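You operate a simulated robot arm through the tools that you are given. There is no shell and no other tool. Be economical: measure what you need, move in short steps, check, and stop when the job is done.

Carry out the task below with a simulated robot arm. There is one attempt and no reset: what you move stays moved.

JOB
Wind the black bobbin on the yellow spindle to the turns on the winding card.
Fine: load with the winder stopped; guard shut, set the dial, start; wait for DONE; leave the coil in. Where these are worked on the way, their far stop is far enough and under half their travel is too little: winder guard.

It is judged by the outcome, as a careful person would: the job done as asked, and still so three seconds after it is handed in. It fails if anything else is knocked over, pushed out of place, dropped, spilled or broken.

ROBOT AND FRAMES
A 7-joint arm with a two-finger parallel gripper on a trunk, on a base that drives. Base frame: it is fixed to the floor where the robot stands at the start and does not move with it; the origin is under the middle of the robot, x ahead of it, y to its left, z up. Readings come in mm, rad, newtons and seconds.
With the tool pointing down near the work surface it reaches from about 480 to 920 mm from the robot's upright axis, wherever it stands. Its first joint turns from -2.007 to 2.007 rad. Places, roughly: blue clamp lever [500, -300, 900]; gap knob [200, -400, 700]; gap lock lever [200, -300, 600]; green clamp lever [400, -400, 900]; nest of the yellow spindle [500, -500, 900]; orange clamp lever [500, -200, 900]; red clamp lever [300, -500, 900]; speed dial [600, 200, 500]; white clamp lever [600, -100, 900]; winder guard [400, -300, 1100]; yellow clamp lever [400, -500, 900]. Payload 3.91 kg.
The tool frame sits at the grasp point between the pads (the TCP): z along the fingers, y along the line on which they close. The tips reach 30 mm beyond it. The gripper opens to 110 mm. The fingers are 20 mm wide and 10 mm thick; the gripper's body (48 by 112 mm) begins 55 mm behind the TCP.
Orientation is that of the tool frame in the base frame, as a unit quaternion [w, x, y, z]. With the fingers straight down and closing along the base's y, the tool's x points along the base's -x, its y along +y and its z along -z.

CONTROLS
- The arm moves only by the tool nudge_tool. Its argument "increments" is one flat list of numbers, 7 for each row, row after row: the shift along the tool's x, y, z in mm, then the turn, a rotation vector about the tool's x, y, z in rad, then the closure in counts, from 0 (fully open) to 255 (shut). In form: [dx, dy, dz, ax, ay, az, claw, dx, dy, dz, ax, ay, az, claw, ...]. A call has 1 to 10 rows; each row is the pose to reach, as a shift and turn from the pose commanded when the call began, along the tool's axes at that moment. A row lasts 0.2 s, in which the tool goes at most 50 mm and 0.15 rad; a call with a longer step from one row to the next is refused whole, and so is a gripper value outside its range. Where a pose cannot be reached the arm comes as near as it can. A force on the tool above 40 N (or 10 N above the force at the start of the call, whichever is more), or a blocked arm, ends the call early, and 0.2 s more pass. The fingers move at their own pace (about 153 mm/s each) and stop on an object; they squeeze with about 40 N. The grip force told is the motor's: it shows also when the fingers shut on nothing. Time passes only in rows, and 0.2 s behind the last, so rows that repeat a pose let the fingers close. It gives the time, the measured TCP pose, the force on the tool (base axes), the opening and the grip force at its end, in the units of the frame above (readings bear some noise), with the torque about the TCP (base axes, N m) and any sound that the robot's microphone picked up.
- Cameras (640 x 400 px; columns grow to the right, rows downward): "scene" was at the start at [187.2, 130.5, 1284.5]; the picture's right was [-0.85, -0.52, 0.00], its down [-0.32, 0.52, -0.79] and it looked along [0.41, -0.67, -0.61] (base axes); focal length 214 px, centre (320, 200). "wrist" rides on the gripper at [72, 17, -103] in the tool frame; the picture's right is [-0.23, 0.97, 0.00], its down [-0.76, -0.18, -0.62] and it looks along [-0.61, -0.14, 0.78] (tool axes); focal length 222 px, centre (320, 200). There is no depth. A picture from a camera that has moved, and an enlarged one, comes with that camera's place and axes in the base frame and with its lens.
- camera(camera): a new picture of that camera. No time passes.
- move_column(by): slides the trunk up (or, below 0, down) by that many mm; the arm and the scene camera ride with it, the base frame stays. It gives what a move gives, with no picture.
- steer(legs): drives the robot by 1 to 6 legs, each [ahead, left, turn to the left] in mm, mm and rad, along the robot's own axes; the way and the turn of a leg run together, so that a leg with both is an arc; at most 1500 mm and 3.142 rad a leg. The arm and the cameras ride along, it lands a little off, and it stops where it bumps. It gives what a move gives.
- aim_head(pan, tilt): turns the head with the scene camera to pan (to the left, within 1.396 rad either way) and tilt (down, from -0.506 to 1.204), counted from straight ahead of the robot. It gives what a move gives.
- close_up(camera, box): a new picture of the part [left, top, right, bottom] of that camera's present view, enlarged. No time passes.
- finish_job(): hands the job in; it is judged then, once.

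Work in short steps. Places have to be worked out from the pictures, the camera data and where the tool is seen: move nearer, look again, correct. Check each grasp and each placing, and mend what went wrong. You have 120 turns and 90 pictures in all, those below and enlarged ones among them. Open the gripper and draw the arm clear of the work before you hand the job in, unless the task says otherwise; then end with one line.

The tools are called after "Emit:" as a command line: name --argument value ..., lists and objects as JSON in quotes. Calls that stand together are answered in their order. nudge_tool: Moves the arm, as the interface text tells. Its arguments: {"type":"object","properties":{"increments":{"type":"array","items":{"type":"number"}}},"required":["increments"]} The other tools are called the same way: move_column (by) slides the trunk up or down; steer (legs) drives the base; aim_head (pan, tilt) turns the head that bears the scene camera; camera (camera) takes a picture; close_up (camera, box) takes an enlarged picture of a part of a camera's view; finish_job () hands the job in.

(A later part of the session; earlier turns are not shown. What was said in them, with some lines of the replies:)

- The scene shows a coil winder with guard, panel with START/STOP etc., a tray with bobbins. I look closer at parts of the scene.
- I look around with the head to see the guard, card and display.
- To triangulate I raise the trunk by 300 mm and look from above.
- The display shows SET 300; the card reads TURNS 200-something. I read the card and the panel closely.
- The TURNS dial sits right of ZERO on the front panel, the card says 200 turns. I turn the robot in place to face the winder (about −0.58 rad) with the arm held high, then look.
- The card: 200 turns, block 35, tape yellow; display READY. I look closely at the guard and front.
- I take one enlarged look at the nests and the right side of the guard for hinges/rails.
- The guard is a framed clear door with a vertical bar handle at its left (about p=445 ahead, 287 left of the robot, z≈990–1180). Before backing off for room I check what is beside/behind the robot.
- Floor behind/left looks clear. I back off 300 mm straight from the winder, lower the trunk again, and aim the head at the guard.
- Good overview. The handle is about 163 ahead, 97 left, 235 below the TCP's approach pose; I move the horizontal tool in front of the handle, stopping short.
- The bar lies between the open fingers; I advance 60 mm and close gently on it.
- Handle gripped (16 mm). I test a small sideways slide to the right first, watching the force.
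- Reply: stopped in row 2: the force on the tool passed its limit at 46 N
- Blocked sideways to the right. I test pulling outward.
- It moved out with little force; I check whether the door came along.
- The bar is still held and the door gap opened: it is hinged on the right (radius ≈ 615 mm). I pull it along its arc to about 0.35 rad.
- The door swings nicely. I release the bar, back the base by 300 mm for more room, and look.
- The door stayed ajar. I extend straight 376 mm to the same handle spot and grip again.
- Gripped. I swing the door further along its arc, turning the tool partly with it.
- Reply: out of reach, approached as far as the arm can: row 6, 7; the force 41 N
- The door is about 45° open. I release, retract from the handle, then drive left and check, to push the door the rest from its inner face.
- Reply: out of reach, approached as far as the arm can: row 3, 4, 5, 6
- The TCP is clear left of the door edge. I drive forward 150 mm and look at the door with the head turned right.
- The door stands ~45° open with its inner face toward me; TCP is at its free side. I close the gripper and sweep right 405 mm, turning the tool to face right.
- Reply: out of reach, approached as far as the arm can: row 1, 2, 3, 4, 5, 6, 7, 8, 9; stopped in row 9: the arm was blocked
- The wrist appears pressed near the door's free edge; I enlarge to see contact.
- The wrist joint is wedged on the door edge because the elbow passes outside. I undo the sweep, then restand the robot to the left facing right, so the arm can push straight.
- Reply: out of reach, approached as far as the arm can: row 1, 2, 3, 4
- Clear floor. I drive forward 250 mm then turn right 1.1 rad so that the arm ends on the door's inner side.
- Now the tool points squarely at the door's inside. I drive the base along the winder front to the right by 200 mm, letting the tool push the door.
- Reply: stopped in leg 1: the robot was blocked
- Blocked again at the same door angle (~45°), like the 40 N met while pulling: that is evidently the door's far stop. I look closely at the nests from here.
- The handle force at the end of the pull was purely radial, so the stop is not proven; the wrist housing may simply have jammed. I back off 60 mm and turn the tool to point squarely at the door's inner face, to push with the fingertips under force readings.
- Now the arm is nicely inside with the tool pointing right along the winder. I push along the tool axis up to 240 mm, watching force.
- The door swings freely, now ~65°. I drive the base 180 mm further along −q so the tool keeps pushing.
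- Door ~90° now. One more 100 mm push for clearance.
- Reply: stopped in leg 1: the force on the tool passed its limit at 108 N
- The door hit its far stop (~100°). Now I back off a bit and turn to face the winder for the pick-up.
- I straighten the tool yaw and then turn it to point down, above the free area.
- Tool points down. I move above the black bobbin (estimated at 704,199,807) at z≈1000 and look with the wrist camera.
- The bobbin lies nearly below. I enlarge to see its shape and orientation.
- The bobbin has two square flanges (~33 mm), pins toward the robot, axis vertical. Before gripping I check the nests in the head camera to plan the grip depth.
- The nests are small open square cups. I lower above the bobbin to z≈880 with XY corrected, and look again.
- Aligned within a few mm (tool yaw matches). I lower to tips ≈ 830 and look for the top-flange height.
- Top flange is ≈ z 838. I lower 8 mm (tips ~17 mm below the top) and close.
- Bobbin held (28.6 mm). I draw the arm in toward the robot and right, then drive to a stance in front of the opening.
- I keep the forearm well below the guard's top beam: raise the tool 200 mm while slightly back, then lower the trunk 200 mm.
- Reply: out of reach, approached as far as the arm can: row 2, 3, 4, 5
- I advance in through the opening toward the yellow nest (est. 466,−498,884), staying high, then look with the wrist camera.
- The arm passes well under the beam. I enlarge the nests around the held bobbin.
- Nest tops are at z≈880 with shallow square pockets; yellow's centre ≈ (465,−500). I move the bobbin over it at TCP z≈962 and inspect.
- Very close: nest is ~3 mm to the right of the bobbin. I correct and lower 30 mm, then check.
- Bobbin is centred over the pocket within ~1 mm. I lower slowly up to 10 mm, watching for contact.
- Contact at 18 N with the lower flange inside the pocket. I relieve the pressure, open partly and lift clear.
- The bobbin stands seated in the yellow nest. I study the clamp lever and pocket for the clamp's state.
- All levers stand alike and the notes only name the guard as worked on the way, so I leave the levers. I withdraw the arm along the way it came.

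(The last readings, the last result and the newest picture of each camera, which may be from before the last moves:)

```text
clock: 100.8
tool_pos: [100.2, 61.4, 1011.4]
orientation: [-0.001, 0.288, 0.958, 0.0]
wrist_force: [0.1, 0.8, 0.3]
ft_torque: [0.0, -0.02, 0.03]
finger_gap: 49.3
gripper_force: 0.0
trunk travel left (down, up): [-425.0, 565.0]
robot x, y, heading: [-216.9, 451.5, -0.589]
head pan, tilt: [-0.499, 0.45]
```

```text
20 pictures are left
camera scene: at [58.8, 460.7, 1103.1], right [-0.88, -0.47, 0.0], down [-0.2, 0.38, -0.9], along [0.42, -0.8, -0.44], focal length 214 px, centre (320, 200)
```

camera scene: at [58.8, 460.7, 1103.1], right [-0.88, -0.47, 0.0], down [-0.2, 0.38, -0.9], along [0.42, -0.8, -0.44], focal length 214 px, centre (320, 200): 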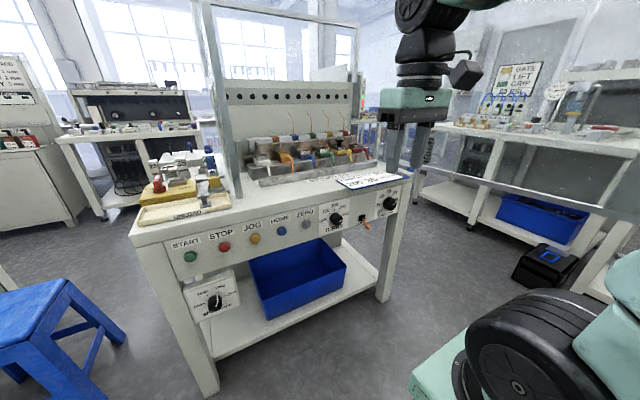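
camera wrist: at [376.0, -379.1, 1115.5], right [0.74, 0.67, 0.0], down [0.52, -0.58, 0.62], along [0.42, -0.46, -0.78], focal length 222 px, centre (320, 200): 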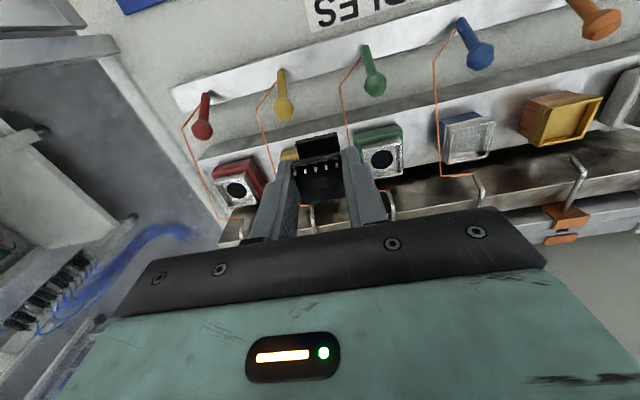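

Bobbin loaded. To close the guard I must push it from its outer side: I tuck the arm to the left, back off past the open door's free edge, and check the floor to the right.

Emit:
nudge_tool --increments '[0, 44, 0, 0, 0, 0, 255, 0, 88, 0, 0, 0, 0, 255, 0, 132, 0, 0, 0, 0, 255, 5, 176, 0, 0, 0, 0, 255, 15, 220, 0, 0, 0, 0, 255, 30, 262, 0, 0, 0, 0, 255, 45, 303, 0, 0, 0, 0, 255]'

Emit:
steer --legs '[[-290, 0, 0]]'

Emit:
aim_head --pan -1.1 --tilt 0.6

Emit:
camera --camera "scene"

```text
clock: 102.4
tool_pos: [228.3, 338.4, 1013.7]
orientation: [0.0, 0.289, 0.957, 0.001]
wrist_force: [-0.8, -1.5, 1.2]
ft_torque: [0.04, -0.01, 0.01]
finger_gap: 0.0
gripper_force: 37.7
trunk travel left (down, up): [-425.0, 565.0]
robot x, y, heading: [-212.8, 448.4, -0.586]
head pan, tilt: [-0.499, 0.45]
```

```text
clock: 104.4
tool_pos: [-15.4, 497.6, 1013.6]
orientation: [-0.001, 0.29, 0.957, 0.001]
wrist_force: [0.3, 0.7, 0.2]
ft_torque: [-0.01, 0.03, 0.0]
finger_gap: 0.0
gripper_force: 37.8
trunk travel left (down, up): [-425.0, 565.0]
robot x, y, heading: [-455.3, 610.1, -0.59]
head pan, tilt: [-0.499, 0.45]
```

```text
clock: 105.4
tool_pos: [-15.3, 498.0, 1012.2]
orientation: [-0.001, 0.29, 0.957, 0.0]
wrist_force: [-0.6, 0.0, -0.2]
ft_torque: [0.01, 0.03, -0.01]
finger_gap: 0.1
gripper_force: 37.5
trunk travel left (down, up): [-425.0, 565.0]
robot x, y, heading: [-458.2, 614.1, -0.585]
head pan, tilt: [-1.1, 0.6]
```

```text
19 pictures are left
camera scene: at [-237.0, 615.0, 1089.5], right [-0.99, 0.11, 0.0], down [0.06, 0.56, -0.83], along [-0.09, -0.82, -0.56], focal length 214 px, centre (320, 200)
```

scene: 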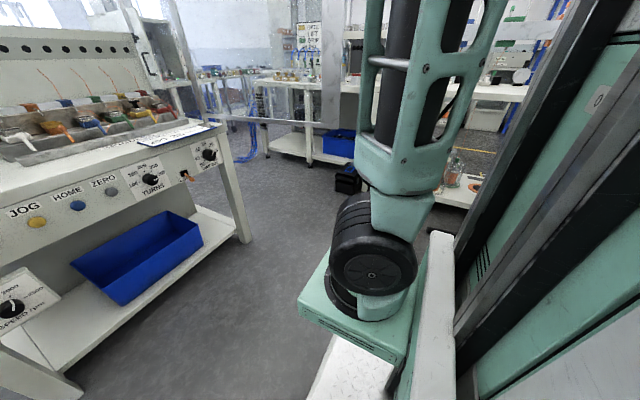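

The way to the right is clear. I drive right 680 mm past the door's free edge.

Emit:
steer --legs '[[0, -690, 0]]'

Emit:
aim_head --pan 0.1 --tilt 0.4

Emit:
camera --camera "scene"

```text
clock: 109.2
tool_pos: [-392.6, -72.5, 1013.5]
orientation: [0.0, 0.286, 0.958, 0.0]
wrist_force: [0.1, 0.1, 0.1]
ft_torque: [0.0, 0.01, 0.01]
finger_gap: 0.0
gripper_force: 37.6
trunk travel left (down, up): [-425.0, 565.0]
robot x, y, heading: [-836.4, 38.5, -0.583]
head pan, tilt: [-1.1, 0.6]
```

```text
clock: 110.6
tool_pos: [-392.2, -73.4, 1013.8]
orientation: [0.0, 0.286, 0.958, 0.0]
wrist_force: [-0.3, 0.1, -0.4]
ft_torque: [-0.03, -0.03, 0.0]
finger_gap: 0.0
gripper_force: 37.9
trunk travel left (down, up): [-425.0, 565.0]
robot x, y, heading: [-840.9, 36.6, -0.58]
head pan, tilt: [0.099, 0.4]
```

```text
18 pictures are left
camera scene: at [-524.0, 87.3, 1107.7], right [-0.46, -0.89, 0.0], down [-0.35, 0.18, -0.92], along [0.82, -0.43, -0.39], focal length 214 px, centre (320, 200)
```

scene: 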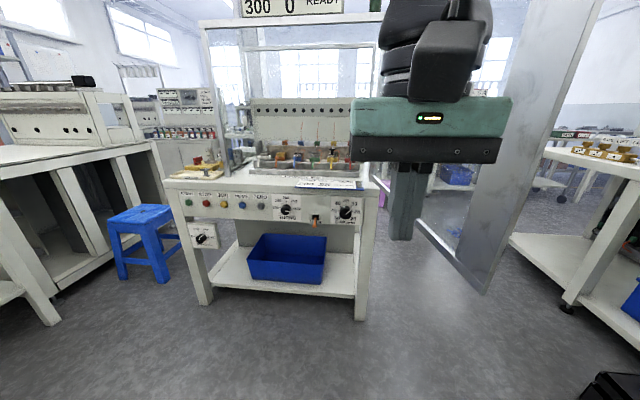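

Clear view: door's free edge at about p −172, q −475. I move the tool right around the edge, then forward along the door's outside.

Emit:
nudge_tool --increments '[0, -45, 0, 0, 0, 0, 255, 0, -90, 0, 0, 0, 0, 255, 0, -135, 0, 0, 0, 0, 255, 0, -180, 0, 0, 0, 0, 255, 0, -225, 0, 0, 0, 0, 255, 0, -270, 0, 0, 0, 0, 255, 0, -315, 0, 0, 0, 0, 255]'

Emit:
nudge_tool --increments '[-45, 0, 0, 0, 0, 0, 255, -90, 0, 0, 0, 0, 0, 255, -135, 0, 0, 0, 0, 0, 255, -180, 0, 0, 0, 0, 0, 255, -225, 0, 0, 0, 0, 0, 255, -265, 0, 0, 0, 0, 0, 255]'

Emit:
camera --camera "scene"

```text
clock: 112.2
tool_pos: [-528.5, -360.2, 969.1]
orientation: [0.0, 0.284, 0.959, -0.001]
wrist_force: [0.1, -1.0, 0.1]
ft_torque: [0.0, -0.01, 0.01]
finger_gap: 0.1
gripper_force: 37.7
out of reach, approached as far as the arm can: row 3, 4, 5, 6, 7
trunk travel left (down, up): [-425.0, 565.0]
robot x, y, heading: [-834.6, 39.1, -0.575]
head pan, tilt: [0.099, 0.4]
```

```text
clock: 113.6
tool_pos: [-307.8, -504.0, 968.1]
orientation: [0.0, 0.286, 0.958, 0.0]
wrist_force: [0.2, -0.3, -0.2]
ft_torque: [-0.01, 0.0, 0.0]
finger_gap: 0.0
gripper_force: 38.0
trunk travel left (down, up): [-425.0, 565.0]
robot x, y, heading: [-838.4, 36.6, -0.578]
head pan, tilt: [0.099, 0.4]
```

```text
17 pictures are left
camera scene: at [-524.2, 87.5, 1107.8], right [-0.46, -0.89, 0.0], down [-0.35, 0.18, -0.92], along [0.82, -0.43, -0.39], focal length 214 px, centre (320, 200)
```

scene: 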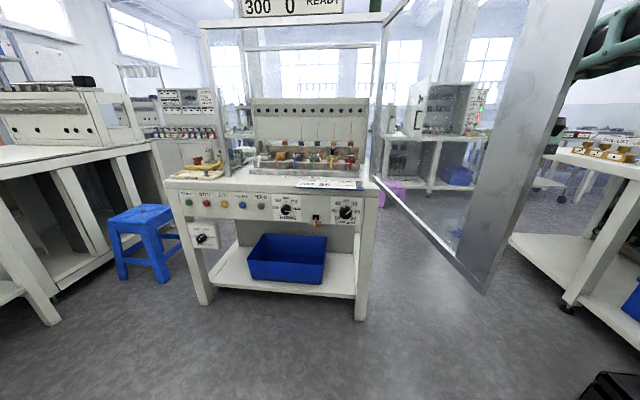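

The tool is outside the door. I sweep it left along the door's closing arc (down to ~63°).

Emit:
nudge_tool --increments '[13, 45, 0, 0, 0, 0, 255, 26, 90, 0, 0, 0, 0, 255, 39, 136, 0, 0, 0, 0, 255, 46, 185, 0, 0, 0, 0, 255, 54, 234, 0, 0, 0, 0, 255, 52, 283, 0, 0, 0, 0, 255, 49, 332, 0, 0, 0, 0, 255, 37, 380, 0, 0, 0, 0, 255, 22, 427, 0, 0, 0, 0, 255]'

Emit:
camera --camera "scene"

```text
clock: 115.6
tool_pos: [-92.2, -132.4, 967.5]
orientation: [-0.001, 0.286, 0.958, 0.0]
wrist_force: [-0.7, -1.0, 0.7]
ft_torque: [0.02, -0.05, 0.0]
finger_gap: 0.0
gripper_force: 37.8
trunk travel left (down, up): [-425.0, 565.0]
robot x, y, heading: [-838.5, 38.8, -0.579]
head pan, tilt: [0.099, 0.4]
```

```text
16 pictures are left
camera scene: at [-524.3, 87.0, 1107.9], right [-0.46, -0.89, 0.0], down [-0.34, 0.18, -0.92], along [0.82, -0.43, -0.39], focal length 214 px, centre (320, 200)
```

scene: 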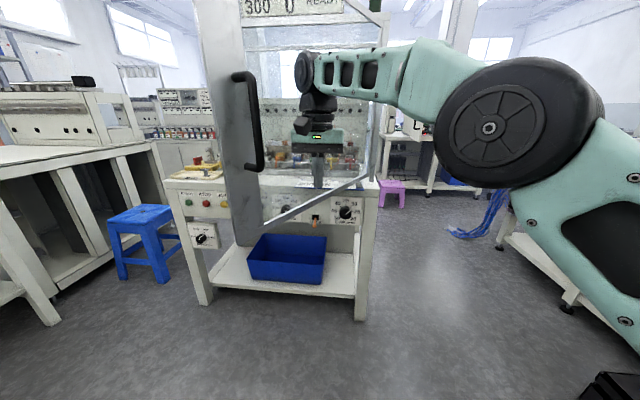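

The door follows nicely. I drive forward-left so the tool keeps pressing it shut, then continue.

Emit:
steer --legs '[[120, 190, 0], [120, 60, 0]]'

Emit:
nudge_tool --increments '[0, 30, 0, 0, 0, 0, 255, 0, 60, 0, 0, 0, 0, 255]'

Emit:
camera --camera "scene"

```text
clock: 118.2
tool_pos: [245.1, -64.7, 965.8]
orientation: [-0.001, 0.288, 0.958, 0.001]
wrist_force: [-0.7, 0.1, -0.8]
ft_torque: [0.02, -0.01, 0.01]
finger_gap: 0.0
gripper_force: 37.7
trunk travel left (down, up): [-425.0, 565.0]
robot x, y, heading: [-497.0, 112.5, -0.588]
head pan, tilt: [0.099, 0.4]
```

```text
clock: 118.8
tool_pos: [264.0, -18.9, 951.6]
orientation: [-0.001, 0.288, 0.958, -0.001]
wrist_force: [-0.1, 0.0, 0.7]
ft_torque: [0.0, -0.02, -0.01]
finger_gap: 0.0
gripper_force: 37.8
out of reach, approached as far as the arm can: row 2
trunk travel left (down, up): [-425.0, 565.0]
robot x, y, heading: [-497.2, 106.1, -0.582]
head pan, tilt: [0.099, 0.4]
```

```text
15 pictures are left
camera scene: at [-184.9, 157.1, 1107.8], right [-0.47, -0.88, 0.0], down [-0.34, 0.18, -0.92], along [0.82, -0.43, -0.39], focal length 214 px, centre (320, 200)
```

scene: 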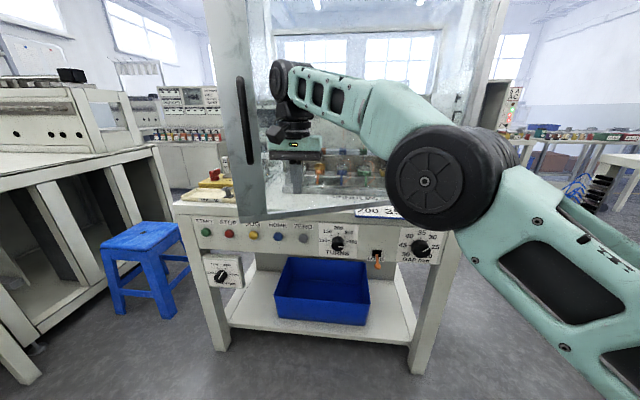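

The door is ~25° from closed. I drive forward 150 mm, then finish with the arm under force watch.

Emit:
steer --legs '[[150, 0, 0]]'

Emit:
nudge_tool --increments '[-15, 0, 0, 0, 0, 0, 255, -30, 0, 0, 0, 0, 0, 255, -45, 0, 0, 0, 0, 0, 255, -60, 0, 0, 0, 0, 0, 255, -75, 0, 0, 0, 0, 0, 255, -90, 0, 0, 0, 0, 0, 255]'

Emit:
camera --camera "scene"

```text
clock: 120.1
tool_pos: [387.3, -96.6, 950.8]
orientation: [-0.001, 0.286, 0.958, 0.0]
wrist_force: [0.6, -0.1, 0.5]
ft_torque: [0.01, 0.01, 0.02]
finger_gap: 0.0
gripper_force: 37.5
trunk travel left (down, up): [-425.0, 565.0]
robot x, y, heading: [-372.8, 27.6, -0.581]
head pan, tilt: [0.099, 0.4]
```

```text
clock: 121.5
tool_pos: [405.6, -152.1, 935.4]
orientation: [-0.001, 0.286, 0.958, 0.002]
wrist_force: [-0.8, -0.6, -0.2]
ft_torque: [0.01, -0.06, 0.02]
finger_gap: 0.1
gripper_force: 37.1
out of reach, approached as far as the arm can: row 1, 2, 3, 4, 5, 6
trunk travel left (down, up): [-425.0, 565.0]
robot x, y, heading: [-373.9, 30.1, -0.578]
head pan, tilt: [0.099, 0.4]
```

```text
14 pictures are left
camera scene: at [-62.2, 77.8, 1107.7], right [-0.46, -0.89, 0.0], down [-0.35, 0.18, -0.92], along [0.82, -0.43, -0.39], focal length 214 px, centre (320, 200)
```

scene: 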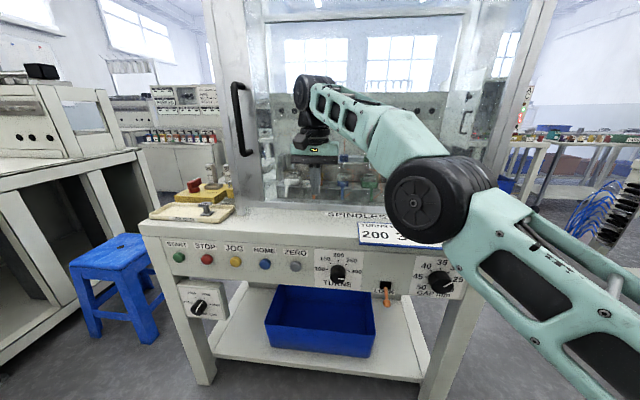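

Nearly shut; I drive another 45 mm forward to press it home.

Emit:
steer --legs '[[45, 0, 0]]'

Emit:
close_up --camera "scene" --box '[160, 20, 460, 240]'

```text
clock: 122.4
tool_pos: [413.4, -157.7, 935.4]
orientation: [-0.012, 0.288, 0.958, -0.001]
wrist_force: [-20.6, 2.3, -0.8]
ft_torque: [-0.14, -1.96, -0.79]
finger_gap: 0.0
gripper_force: 37.5
trunk travel left (down, up): [-425.0, 565.0]
robot x, y, heading: [-362.2, 20.0, -0.586]
head pan, tilt: [0.099, 0.4]
stopped in leg 1: the force on the tool passed its limit at 138 N (the readings are from after the stop); the commanded pose is now the measured one
```

```text
1.82 times, centred on (310, 130) of scene
camera zoom: at [-47.6, 67.1, 1108.1], right [-0.46, -0.89, 0.0], down [-0.34, 0.18, -0.92], along [0.82, -0.43, -0.39], focal length 390 px, centre (338, 327)
```

zoom: 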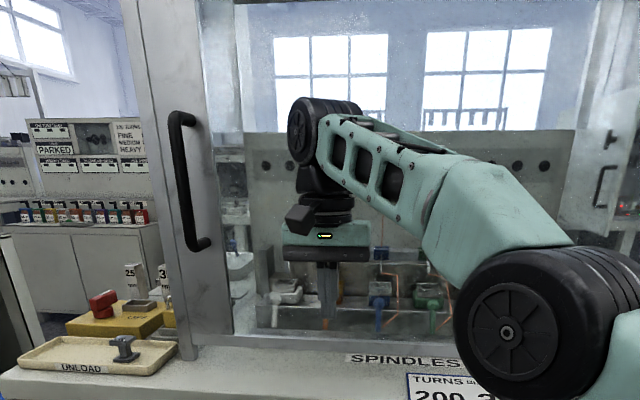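

The door pushed back with 138 N: it is shut. I retract, back off, lower the trunk and turn the tool horizontal for the dial.

Emit:
nudge_tool --increments '[40, 0, 0, 0, 0, 0, 255, 80, 0, 0, 0, 0, 0, 255, 120, 0, 0, 0, 0, 0, 255, 160, 0, 0, 0, 0, 0, 255]'

Emit:
steer --legs '[[-120, 60, 0]]'

Emit:
move_column --by -190

Emit:
nudge_tool --increments '[0, 0, 0, 0, -0.15, 0, 255, 0, 0, 0, 0, -0.3, 0, 255, 0, 0, 0, 0, -0.45, 0, 255, 0, 0, 0, 0, -0.6, 0, 255, 0, 0, 0, 0, -0.75, 0, 200, 0, 0, 0, 0, -0.9, 0, 150, 0, 0, 0, 0, -1.05, 0, 128, 0, 0, 0, 0, -1.2, 0, 128, 0, 0, 0, 0, -1.35, 0, 128, 0, 0, 0, 0, -1.5, 0, 128]'

Emit:
camera --camera "scene"

```text
clock: 123.4
tool_pos: [279.2, -71.6, 938.0]
orientation: [-0.012, 0.287, 0.958, -0.001]
wrist_force: [0.5, 0.4, -0.5]
ft_torque: [0.04, 0.0, -0.03]
finger_gap: 0.0
gripper_force: 37.5
trunk travel left (down, up): [-425.0, 565.0]
robot x, y, heading: [-361.4, 17.1, -0.577]
head pan, tilt: [0.099, 0.4]
```

```text
clock: 124.7
tool_pos: [213.9, 45.6, 937.2]
orientation: [-0.012, 0.287, 0.958, -0.001]
wrist_force: [-0.3, -0.6, 0.0]
ft_torque: [-0.02, 0.02, 0.02]
finger_gap: 0.1
gripper_force: 36.9
trunk travel left (down, up): [-425.0, 565.0]
robot x, y, heading: [-427.9, 132.9, -0.581]
head pan, tilt: [0.099, 0.4]
```

```text
clock: 126.8
tool_pos: [214.0, 45.3, 747.9]
orientation: [-0.012, 0.287, 0.958, -0.001]
wrist_force: [-0.1, -0.1, 0.6]
ft_torque: [0.02, -0.02, 0.0]
finger_gap: 0.0
gripper_force: 37.9
trunk travel left (down, up): [-235.0, 755.0]
robot x, y, heading: [-426.7, 134.4, -0.579]
head pan, tilt: [0.099, 0.4]
```

```text
clock: 128.9
tool_pos: [213.2, 46.4, 747.2]
orientation: [0.646, 0.209, 0.708, -0.196]
wrist_force: [-0.1, -0.1, -0.1]
ft_torque: [-0.01, -0.02, 0.01]
finger_gap: 55.0
gripper_force: 0.1
trunk travel left (down, up): [-235.0, 755.0]
robot x, y, heading: [-427.4, 133.4, -0.576]
head pan, tilt: [0.099, 0.4]
```

```text
12 pictures are left
camera scene: at [-113.2, 183.1, 917.8], right [-0.46, -0.89, 0.0], down [-0.35, 0.18, -0.92], along [0.82, -0.43, -0.39], focal length 214 px, centre (320, 200)
```

scene: 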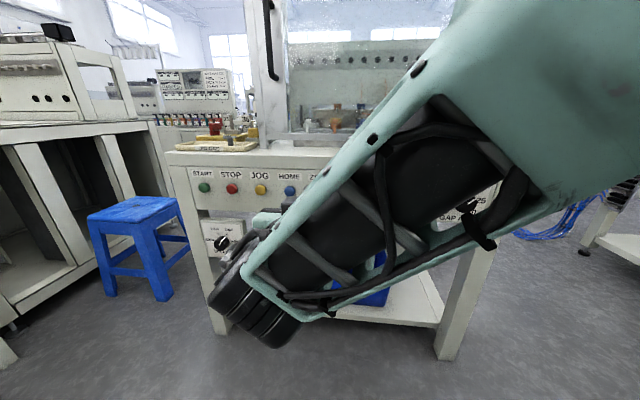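

The arm hides the dial from the head. By two sightings the TURNS dial is near (331,−182,692); I bring the horizontal tool in front of it and look with the wrist camera.

Emit:
nudge_tool --increments '[12, -32, 20, 0, -0.03, 0, 0, 24, -64, 41, 0, -0.06, 0, 0, 36, -96, 62, 0, -0.09, 0, 0, 48, -128, 82, 0, -0.09, 0, 0, 48, -128, 82, 0, -0.09, 0, 0]'

Emit:
close_up --camera "wrist" --box '[180, 20, 460, 200]'

```text
clock: 130.2
tool_pos: [207.8, -106.7, 694.0]
orientation: [0.675, 0.2, 0.679, -0.206]
wrist_force: [0.2, -0.3, 0.8]
ft_torque: [0.01, 0.0, 0.05]
finger_gap: 110.0
gripper_force: 0.0
trunk travel left (down, up): [-235.0, 755.0]
robot x, y, heading: [-424.0, 134.5, -0.579]
head pan, tilt: [0.099, 0.4]
```

```text
2.22 times, centred on (320, 110) of wrist
camera zoom: at [130.0, -36.3, 621.6], right [0.54, 0.81, 0.22], down [-0.61, 0.2, 0.76], along [0.58, -0.55, 0.61], focal length 494 px, centre (320, 400)
```

zoom: 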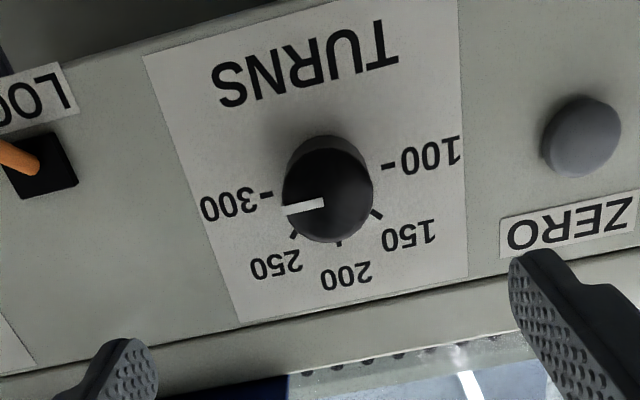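

The dial is clear: pointer at 300 (3 o'clock), 200 is at the top: a quarter turn counter-clockwise. I approach the knob with open fingers and look again.

Emit:
nudge_tool --increments '[1, 3, 40, 0, 0, 0, 0, 2, 5, 75, 0, 0, 0, 0, 2.5, 5.5, 100, 0, 0, 0, 0, 2.5, 5.5, 100, 0, 0, 0, 0]'

Emit:
camera --camera "wrist"

```text
clock: 131.2
tool_pos: [293.5, -154.3, 690.8]
orientation: [0.675, 0.201, 0.679, -0.206]
wrist_force: [-0.3, -0.1, -0.4]
ft_torque: [0.01, -0.02, 0.02]
finger_gap: 110.0
gripper_force: 0.1
trunk travel left (down, up): [-235.0, 755.0]
robot x, y, heading: [-429.0, 132.2, -0.581]
head pan, tilt: [0.099, 0.4]
```

```text
10 pictures are left
camera wrist: at [216.3, -85.4, 616.9], right [0.54, 0.81, 0.22], down [-0.61, 0.2, 0.76], along [0.58, -0.55, 0.61], focal length 222 px, centre (320, 200)
```

wrist: 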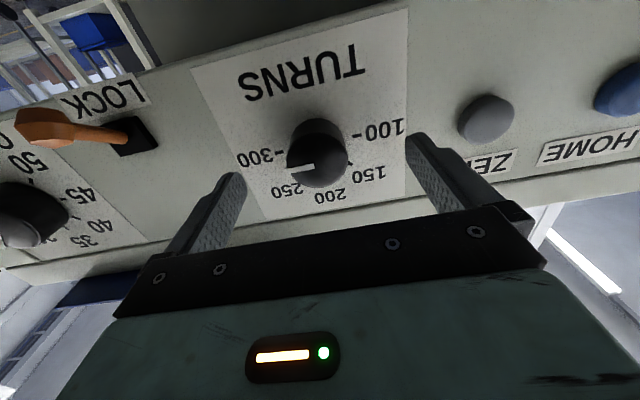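

Refined: knob centre ≈ 8 mm lower than the tool axis, face at p≈347, panel ≈ 366–375. I shift down 8.5 mm, advance 4 mm and close on the knob.

Emit:
nudge_tool --increments '[5, 0, 0, 0, 0, 0, 0, 8.5, 0, 4, 0, 0, 0, 0, 8.5, 0, 4, 0, 0, 0, 110, 8.5, 0, 4, 0, 0, 0, 200, 8.5, 0, 4, 0, 0, 0, 255, 8.5, 0, 4, 0, 0, 0, 255]'

Emit:
camera --camera "wrist"

```text
clock: 132.6
tool_pos: [296.0, -159.2, 680.1]
orientation: [0.675, 0.201, 0.679, -0.206]
wrist_force: [-11.8, -6.0, 0.0]
ft_torque: [-0.11, -0.25, -0.51]
finger_gap: 40.4
gripper_force: 45.1
trunk travel left (down, up): [-235.0, 755.0]
robot x, y, heading: [-423.3, 130.2, -0.586]
head pan, tilt: [0.099, 0.4]
```

```text
9 pictures are left
camera wrist: at [218.5, -88.5, 609.0], right [0.54, 0.81, 0.22], down [-0.61, 0.2, 0.76], along [0.58, -0.55, 0.61], focal length 222 px, centre (320, 200)
```

wrist: 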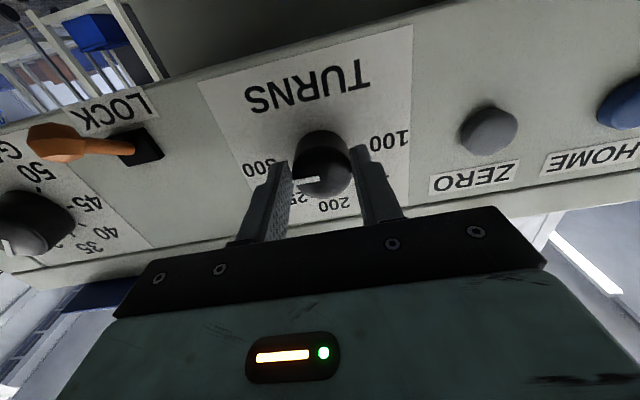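

Knob gripped (40.4 mm), pointer still at 300. I rotate −0.75 rad first and check the readings.

Emit:
nudge_tool --increments '[0, -1, 0, 0, 0, -0.12, 255, 0, -2, 0, 0, 0, -0.25, 255, 0, -2, 0, 0, 0, -0.38, 255, 0, -2, 0, 0, 0, -0.51, 255, 0, -2, 0, 0, 0, -0.64, 255, 0, -2, 0, 0, 0, -0.77, 255]'

```text
clock: 133.8
tool_pos: [293.9, -162.4, 682.2]
orientation: [0.569, -0.033, 0.706, -0.42]
wrist_force: [-9.5, 2.2, 3.3]
ft_torque: [-0.07, -0.24, -0.31]
finger_gap: 40.5
gripper_force: 44.8
trunk travel left (down, up): [-235.0, 755.0]
robot x, y, heading: [-425.2, 132.4, -0.584]
head pan, tilt: [0.099, 0.4]
stopped in row 6: the force on the tool passed its limit at 42 N (the readings are from after the stop); the commanded pose is now the measured one
```

The rotation ran 0.68 rad before a force spike (tips pressing the panel). I back off 2 mm and continue the turn.

Emit:
nudge_tool --increments '[0, 0, -3, 0, 0, 0, 255, 0, 0, -3, 0, 0, -0.1, 255, 0, 0, -3, 0, 0, -0.2, 255, 0, 0, -3, 0, 0, -0.3, 255, 0, 0, -3, 0, 0, -0.4, 255, 0, 0, -3, 0, 0, -0.5, 255, 0, 0, -3, 0, 0, -0.6, 255, 0, 0, -3, 0, 0, -0.7, 255, 0, 0, -3, 0, 0, -0.8, 255, 0, 0, -3, 0, 0, -0.88, 255]'

Emit:
camera --camera "wrist"

```text
clock: 134.9
tool_pos: [292.1, -163.6, 683.7]
orientation: [0.501, -0.134, 0.692, -0.502]
wrist_force: [3.4, -0.9, 0.5]
ft_torque: [0.19, 0.28, 0.14]
finger_gap: 40.6
gripper_force: 45.0
trunk travel left (down, up): [-235.0, 755.0]
robot x, y, heading: [-426.4, 133.7, -0.583]
head pan, tilt: [0.099, 0.4]
stopped in row 5: the force on the tool passed its limit at 40 N (the readings are from after the stop); the commanded pose is now the measured one
```

```text
8 pictures are left
camera wrist: at [179.1, -147.8, 629.0], right [0.41, 0.6, -0.68], down [-0.22, 0.79, 0.57], along [0.88, -0.09, 0.46], focal length 222 px, centre (320, 200)
```

wrist: 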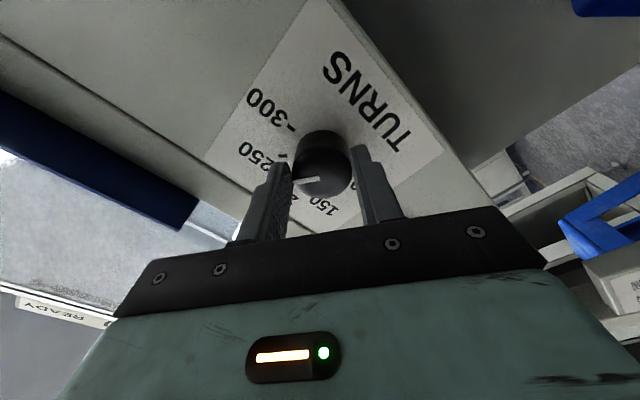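

The knob turns with the tool (pointer now between 250 and 200; 0.97 rad done). I continue the remaining 0.6 rad.

Emit:
nudge_tool --increments '[0, 0, 0, 0, 0, -0.1, 255, 0, 0, 0, 0, 0, -0.2, 255, 0, 0, 0, 0, 0, -0.3, 255, 0, 0, 0, 0, 0, -0.4, 255, 0, 0, 0, 0, 0, -0.5, 255, 0, 0, 0, 0, 0, -0.6, 255]'

```text
clock: 136.3
tool_pos: [293.0, -164.5, 686.9]
orientation: [-0.331, 0.331, -0.62, 0.629]
wrist_force: [-12.3, -6.3, 23.3]
ft_torque: [-0.19, -0.57, 0.23]
finger_gap: 40.3
gripper_force: 45.1
trunk travel left (down, up): [-235.0, 755.0]
robot x, y, heading: [-426.4, 129.9, -0.579]
head pan, tilt: [0.099, 0.4]
```

Total rotation is exactly 1.57 rad. I release, back off 80 mm, and check the display and dial.

Emit:
nudge_tool --increments '[0, 0, 0, 0, 0, 0, 150, 0, 0, 0, 0, 0, 0, 80, 0, 0, -30, 0, 0, 0, 80, 0, 0, -60, 0, 0, 0, 80, 0, 0, -90, 0, 0, 0, 80]'

Emit:
aim_head --pan -0.05 --tilt -0.2

Emit:
camera --camera "scene"

```text
clock: 137.5
tool_pos: [215.8, -112.2, 682.0]
orientation: [-0.331, 0.332, -0.623, 0.627]
wrist_force: [0.6, 0.0, 0.0]
ft_torque: [0.02, 0.0, -0.02]
finger_gap: 75.6
gripper_force: 0.1
trunk travel left (down, up): [-235.0, 755.0]
robot x, y, heading: [-428.0, 131.2, -0.58]
head pan, tilt: [0.099, 0.4]
```

```text
clock: 138.5
tool_pos: [217.6, -114.7, 683.1]
orientation: [-0.33, 0.332, -0.622, 0.627]
wrist_force: [0.2, -0.4, -0.6]
ft_torque: [0.0, -0.02, 0.02]
finger_gap: 75.4
gripper_force: 0.0
trunk travel left (down, up): [-235.0, 755.0]
robot x, y, heading: [-429.1, 130.8, -0.581]
head pan, tilt: [-0.051, -0.201]
```

```text
7 pictures are left
camera scene: at [-128.0, 176.3, 972.1], right [-0.59, -0.81, 0.0], down [0.16, -0.12, -0.98], along [0.79, -0.58, 0.2], focal length 214 px, centre (320, 200)
```

scene: 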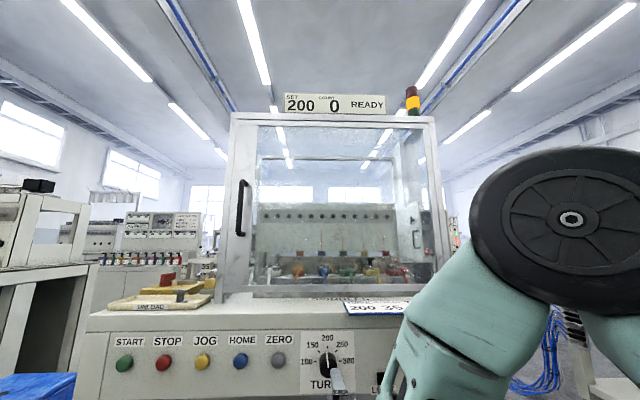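

SET 200, COUNT 0, READY, guard shut. START is at about q 491, z ≈ 690; I drive left 400 mm and bring the closed fingertips in front of it.

Emit:
steer --legs '[[0, 400, 0]]'

Emit:
nudge_tool --increments '[-35, -3, 10, 0, 0, 0, 255, -66, -7, 25, 0, 0, 0, 255, -66, -7, 40, 0, 0, 0, 255, -66, -7, 40, 0, 0, 0, 255]'

Emit:
camera --camera "wrist"

```text
clock: 141.1
tool_pos: [446.8, 235.5, 683.5]
orientation: [-0.332, 0.334, -0.621, 0.627]
wrist_force: [0.9, -0.4, -0.3]
ft_torque: [-0.02, 0.03, 0.01]
finger_gap: 75.8
gripper_force: 0.0
trunk travel left (down, up): [-235.0, 755.0]
robot x, y, heading: [-200.7, 479.4, -0.577]
head pan, tilt: [-0.051, -0.201]
```

```text
clock: 142.1
tool_pos: [515.4, 267.6, 689.4]
orientation: [-0.331, 0.333, -0.621, 0.627]
wrist_force: [0.6, -0.3, -0.4]
ft_torque: [0.0, 0.01, 0.0]
finger_gap: 0.1
gripper_force: 37.7
trunk travel left (down, up): [-235.0, 755.0]
robot x, y, heading: [-199.8, 483.8, -0.575]
head pan, tilt: [-0.051, -0.201]
```

```text
6 pictures are left
camera wrist: at [388.2, 263.2, 672.8], right [0.13, 0.18, -0.98], down [-0.09, 0.98, 0.17], along [0.99, 0.07, 0.14], focal length 222 px, centre (320, 200)
```

wrist: 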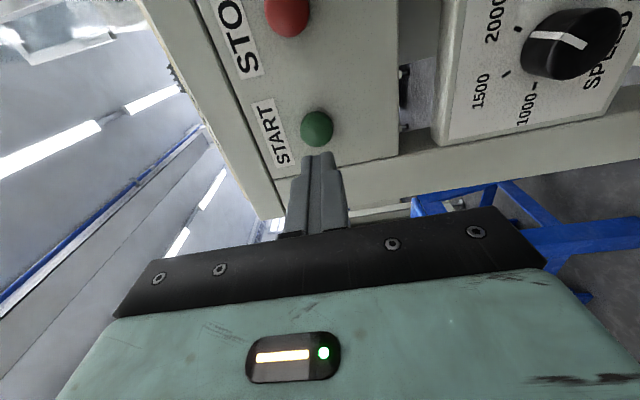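

START lies straight ahead, ~6 mm right of the axis. I correct and press in small steps.

Emit:
nudge_tool --increments '[6, -1, 20, 0, 0, 0, 255, 6, -1, 38, 0, 0, 0, 255, 6, -1, 44, 0, 0, 0, 255, 6, -1, 48, 0, 0, 0, 255, 6, -1, 52, 0, 0, 0, 255, 6, -1, 56, 0, 0, 0, 255, 6, -1, 60, 0, 0, 0, 255]'

```text
clock: 143.7
tool_pos: [560.9, 229.3, 691.6]
orientation: [-0.332, 0.334, -0.621, 0.627]
wrist_force: [0.2, -0.9, 0.3]
ft_torque: [-0.01, -0.02, 0.02]
finger_gap: 0.0
gripper_force: 37.7
trunk travel left (down, up): [-235.0, 755.0]
robot x, y, heading: [-198.9, 478.6, -0.579]
head pan, tilt: [-0.051, -0.201]
```

No contact yet (tips p≈371); I press on up to 20 mm more.

Emit:
nudge_tool --increments '[0, 0, 4, 0, 0, 0, 255, 0, 0, 8, 0, 0, 0, 255, 0, 0, 12, 0, 0, 0, 255, 0, 0, 16, 0, 0, 0, 255, 0, 0, 20, 0, 0, 0, 255]'

```text
clock: 145.0
tool_pos: [575.3, 219.9, 691.3]
orientation: [-0.333, 0.334, -0.621, 0.626]
wrist_force: [-27.1, 6.0, 4.0]
ft_torque: [-0.04, -0.2, -0.05]
finger_gap: 0.2
gripper_force: 37.7
trunk travel left (down, up): [-235.0, 755.0]
robot x, y, heading: [-202.0, 480.9, -0.572]
head pan, tilt: [-0.051, -0.201]
heard: click
stopped in row 5: the force on the tool passed its limit at 41 N (the readings are from after the stop); the commanded pose is now the measured one
```

A click: START pressed. I retract the tool and look at the display.

Emit:
nudge_tool --increments '[0, 0, -30, 0, 0, 0, 255, 0, 0, -60, 0, 0, 0, 255, 0, 0, -90, 0, 0, 0, 255]'

Emit:
camera --camera "scene"

```text
clock: 145.8
tool_pos: [501.2, 268.0, 690.1]
orientation: [-0.332, 0.334, -0.621, 0.626]
wrist_force: [-0.1, 0.5, -0.1]
ft_torque: [0.03, 0.05, 0.0]
finger_gap: 0.1
gripper_force: 37.5
trunk travel left (down, up): [-235.0, 755.0]
robot x, y, heading: [-201.0, 482.9, -0.575]
head pan, tilt: [-0.051, -0.201]
```

```text
5 pictures are left
camera scene: at [98.0, 524.3, 972.1], right [-0.59, -0.81, 0.0], down [0.16, -0.12, -0.98], along [0.79, -0.58, 0.2], focal length 214 px, centre (320, 200)
```

scene: 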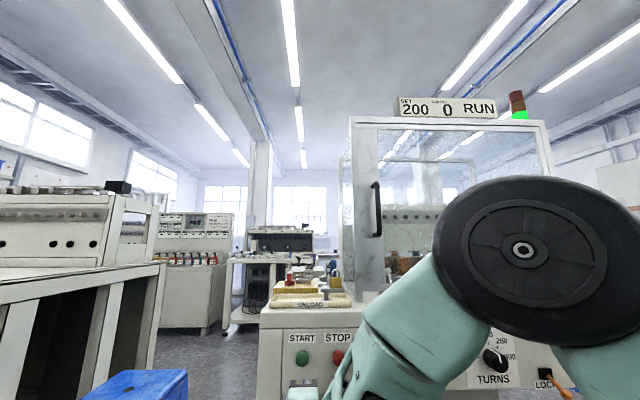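

The winder runs (RUN, green lamp). I back off and wait with holding rows.

Emit:
steer --legs '[[-200, 0, 0]]'

Emit:
nudge_tool --increments '[0, 0, 0, 0, 0, 0, 0, 0, 0, 0, 0, 0, 0, 0, 0, 0, 0, 0, 0, 0, 0, 0, 0, 0, 0, 0, 0, 0, 0, 0, 0, 0, 0, 0, 0, 0, 0, 0, 0, 0, 0, 0, 0, 0, 0, 0, 0, 0, 0, 0, 0, 0, 0, 0, 0, 0, 0, 0, 0, 0, 0, 0, 0, 0, 0, 0, 0, 0, 0, 0]'

Emit:
nudge_tool --increments '[0, 0, 0, 0, 0, 0, 0, 0, 0, 0, 0, 0, 0, 0, 0, 0, 0, 0, 0, 0, 0, 0, 0, 0, 0, 0, 0, 0, 0, 0, 0, 0, 0, 0, 0, 0, 0, 0, 0, 0, 0, 0, 0, 0, 0, 0, 0, 0, 0, 0, 0, 0, 0, 0, 0, 0, 0, 0, 0, 0, 0, 0, 0, 0, 0, 0, 0, 0, 0, 0]'

Emit:
nudge_tool --increments '[0, 0, 0, 0, 0, 0, 0, 0, 0, 0, 0, 0, 0, 0, 0, 0, 0, 0, 0, 0, 0, 0, 0, 0, 0, 0, 0, 0, 0, 0, 0, 0, 0, 0, 0, 0, 0, 0, 0, 0, 0, 0, 0, 0, 0, 0, 0, 0, 0, 0, 0, 0, 0, 0, 0, 0, 0, 0, 0, 0, 0, 0, 0, 0, 0, 0, 0, 0, 0, 0]'

Emit:
close_up --camera "scene" --box '[320, 80, 560, 300]'

```text
clock: 147.3
tool_pos: [337.6, 376.7, 689.1]
orientation: [-0.331, 0.335, -0.622, 0.626]
wrist_force: [0.2, -0.3, -0.3]
ft_torque: [-0.01, -0.01, -0.03]
finger_gap: 0.0
gripper_force: 37.5
trunk travel left (down, up): [-235.0, 755.0]
robot x, y, heading: [-368.1, 589.5, -0.575]
head pan, tilt: [-0.051, -0.201]
```

```text
clock: 149.6
tool_pos: [335.7, 378.0, 690.6]
orientation: [-0.331, 0.334, -0.622, 0.626]
wrist_force: [0.3, 0.0, 0.0]
ft_torque: [0.0, -0.01, 0.0]
finger_gap: 109.9
gripper_force: 0.1
trunk travel left (down, up): [-235.0, 755.0]
robot x, y, heading: [-363.6, 586.7, -0.576]
head pan, tilt: [-0.051, -0.201]
```

```text
clock: 151.8
tool_pos: [336.2, 376.1, 690.0]
orientation: [-0.332, 0.335, -0.622, 0.626]
wrist_force: [-0.8, 0.4, -0.2]
ft_torque: [-0.01, -0.03, -0.01]
finger_gap: 109.7
gripper_force: 0.2
trunk travel left (down, up): [-235.0, 755.0]
robot x, y, heading: [-365.9, 588.4, -0.572]
head pan, tilt: [-0.051, -0.201]
```

```text
clock: 153.9
tool_pos: [336.9, 377.2, 690.2]
orientation: [-0.331, 0.335, -0.622, 0.626]
wrist_force: [-0.5, -0.2, 0.3]
ft_torque: [-0.01, -0.03, 0.01]
finger_gap: 110.2
gripper_force: 0.1
trunk travel left (down, up): [-235.0, 755.0]
robot x, y, heading: [-367.0, 589.1, -0.575]
head pan, tilt: [-0.051, -0.201]
```

```text
1.82 times, centred on (440, 190) of scene
camera zoom: at [-68.2, 632.5, 972.2], right [-0.59, -0.81, 0.0], down [0.16, -0.12, -0.98], along [0.79, -0.57, 0.2], focal length 390 px, centre (102, 218)
```

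zoom: 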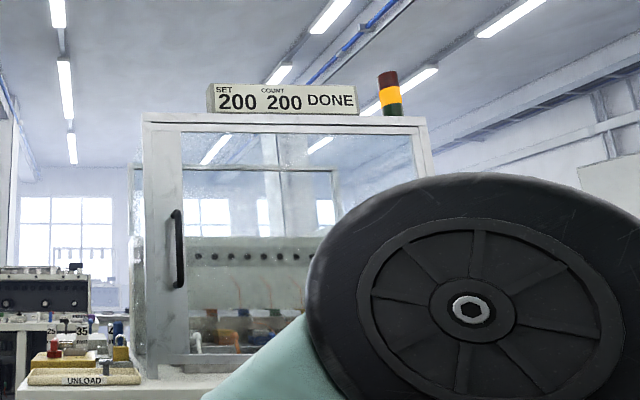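

The display shows SET 200, COUNT 200, DONE. The gripper is open, the arm is clear and the coil stays in, so I hand in.

Emit:
finish_job

```text
The job is handed in.
```

I loaded the black bobbin on the yellow spindle and wound it to 200 turns. The winder display read SET 200, COUNT 200, DONE, and the guard is shut with the coil left in. I did not look at the coil itself after winding, and I left the yellow clamp lever as I found it.
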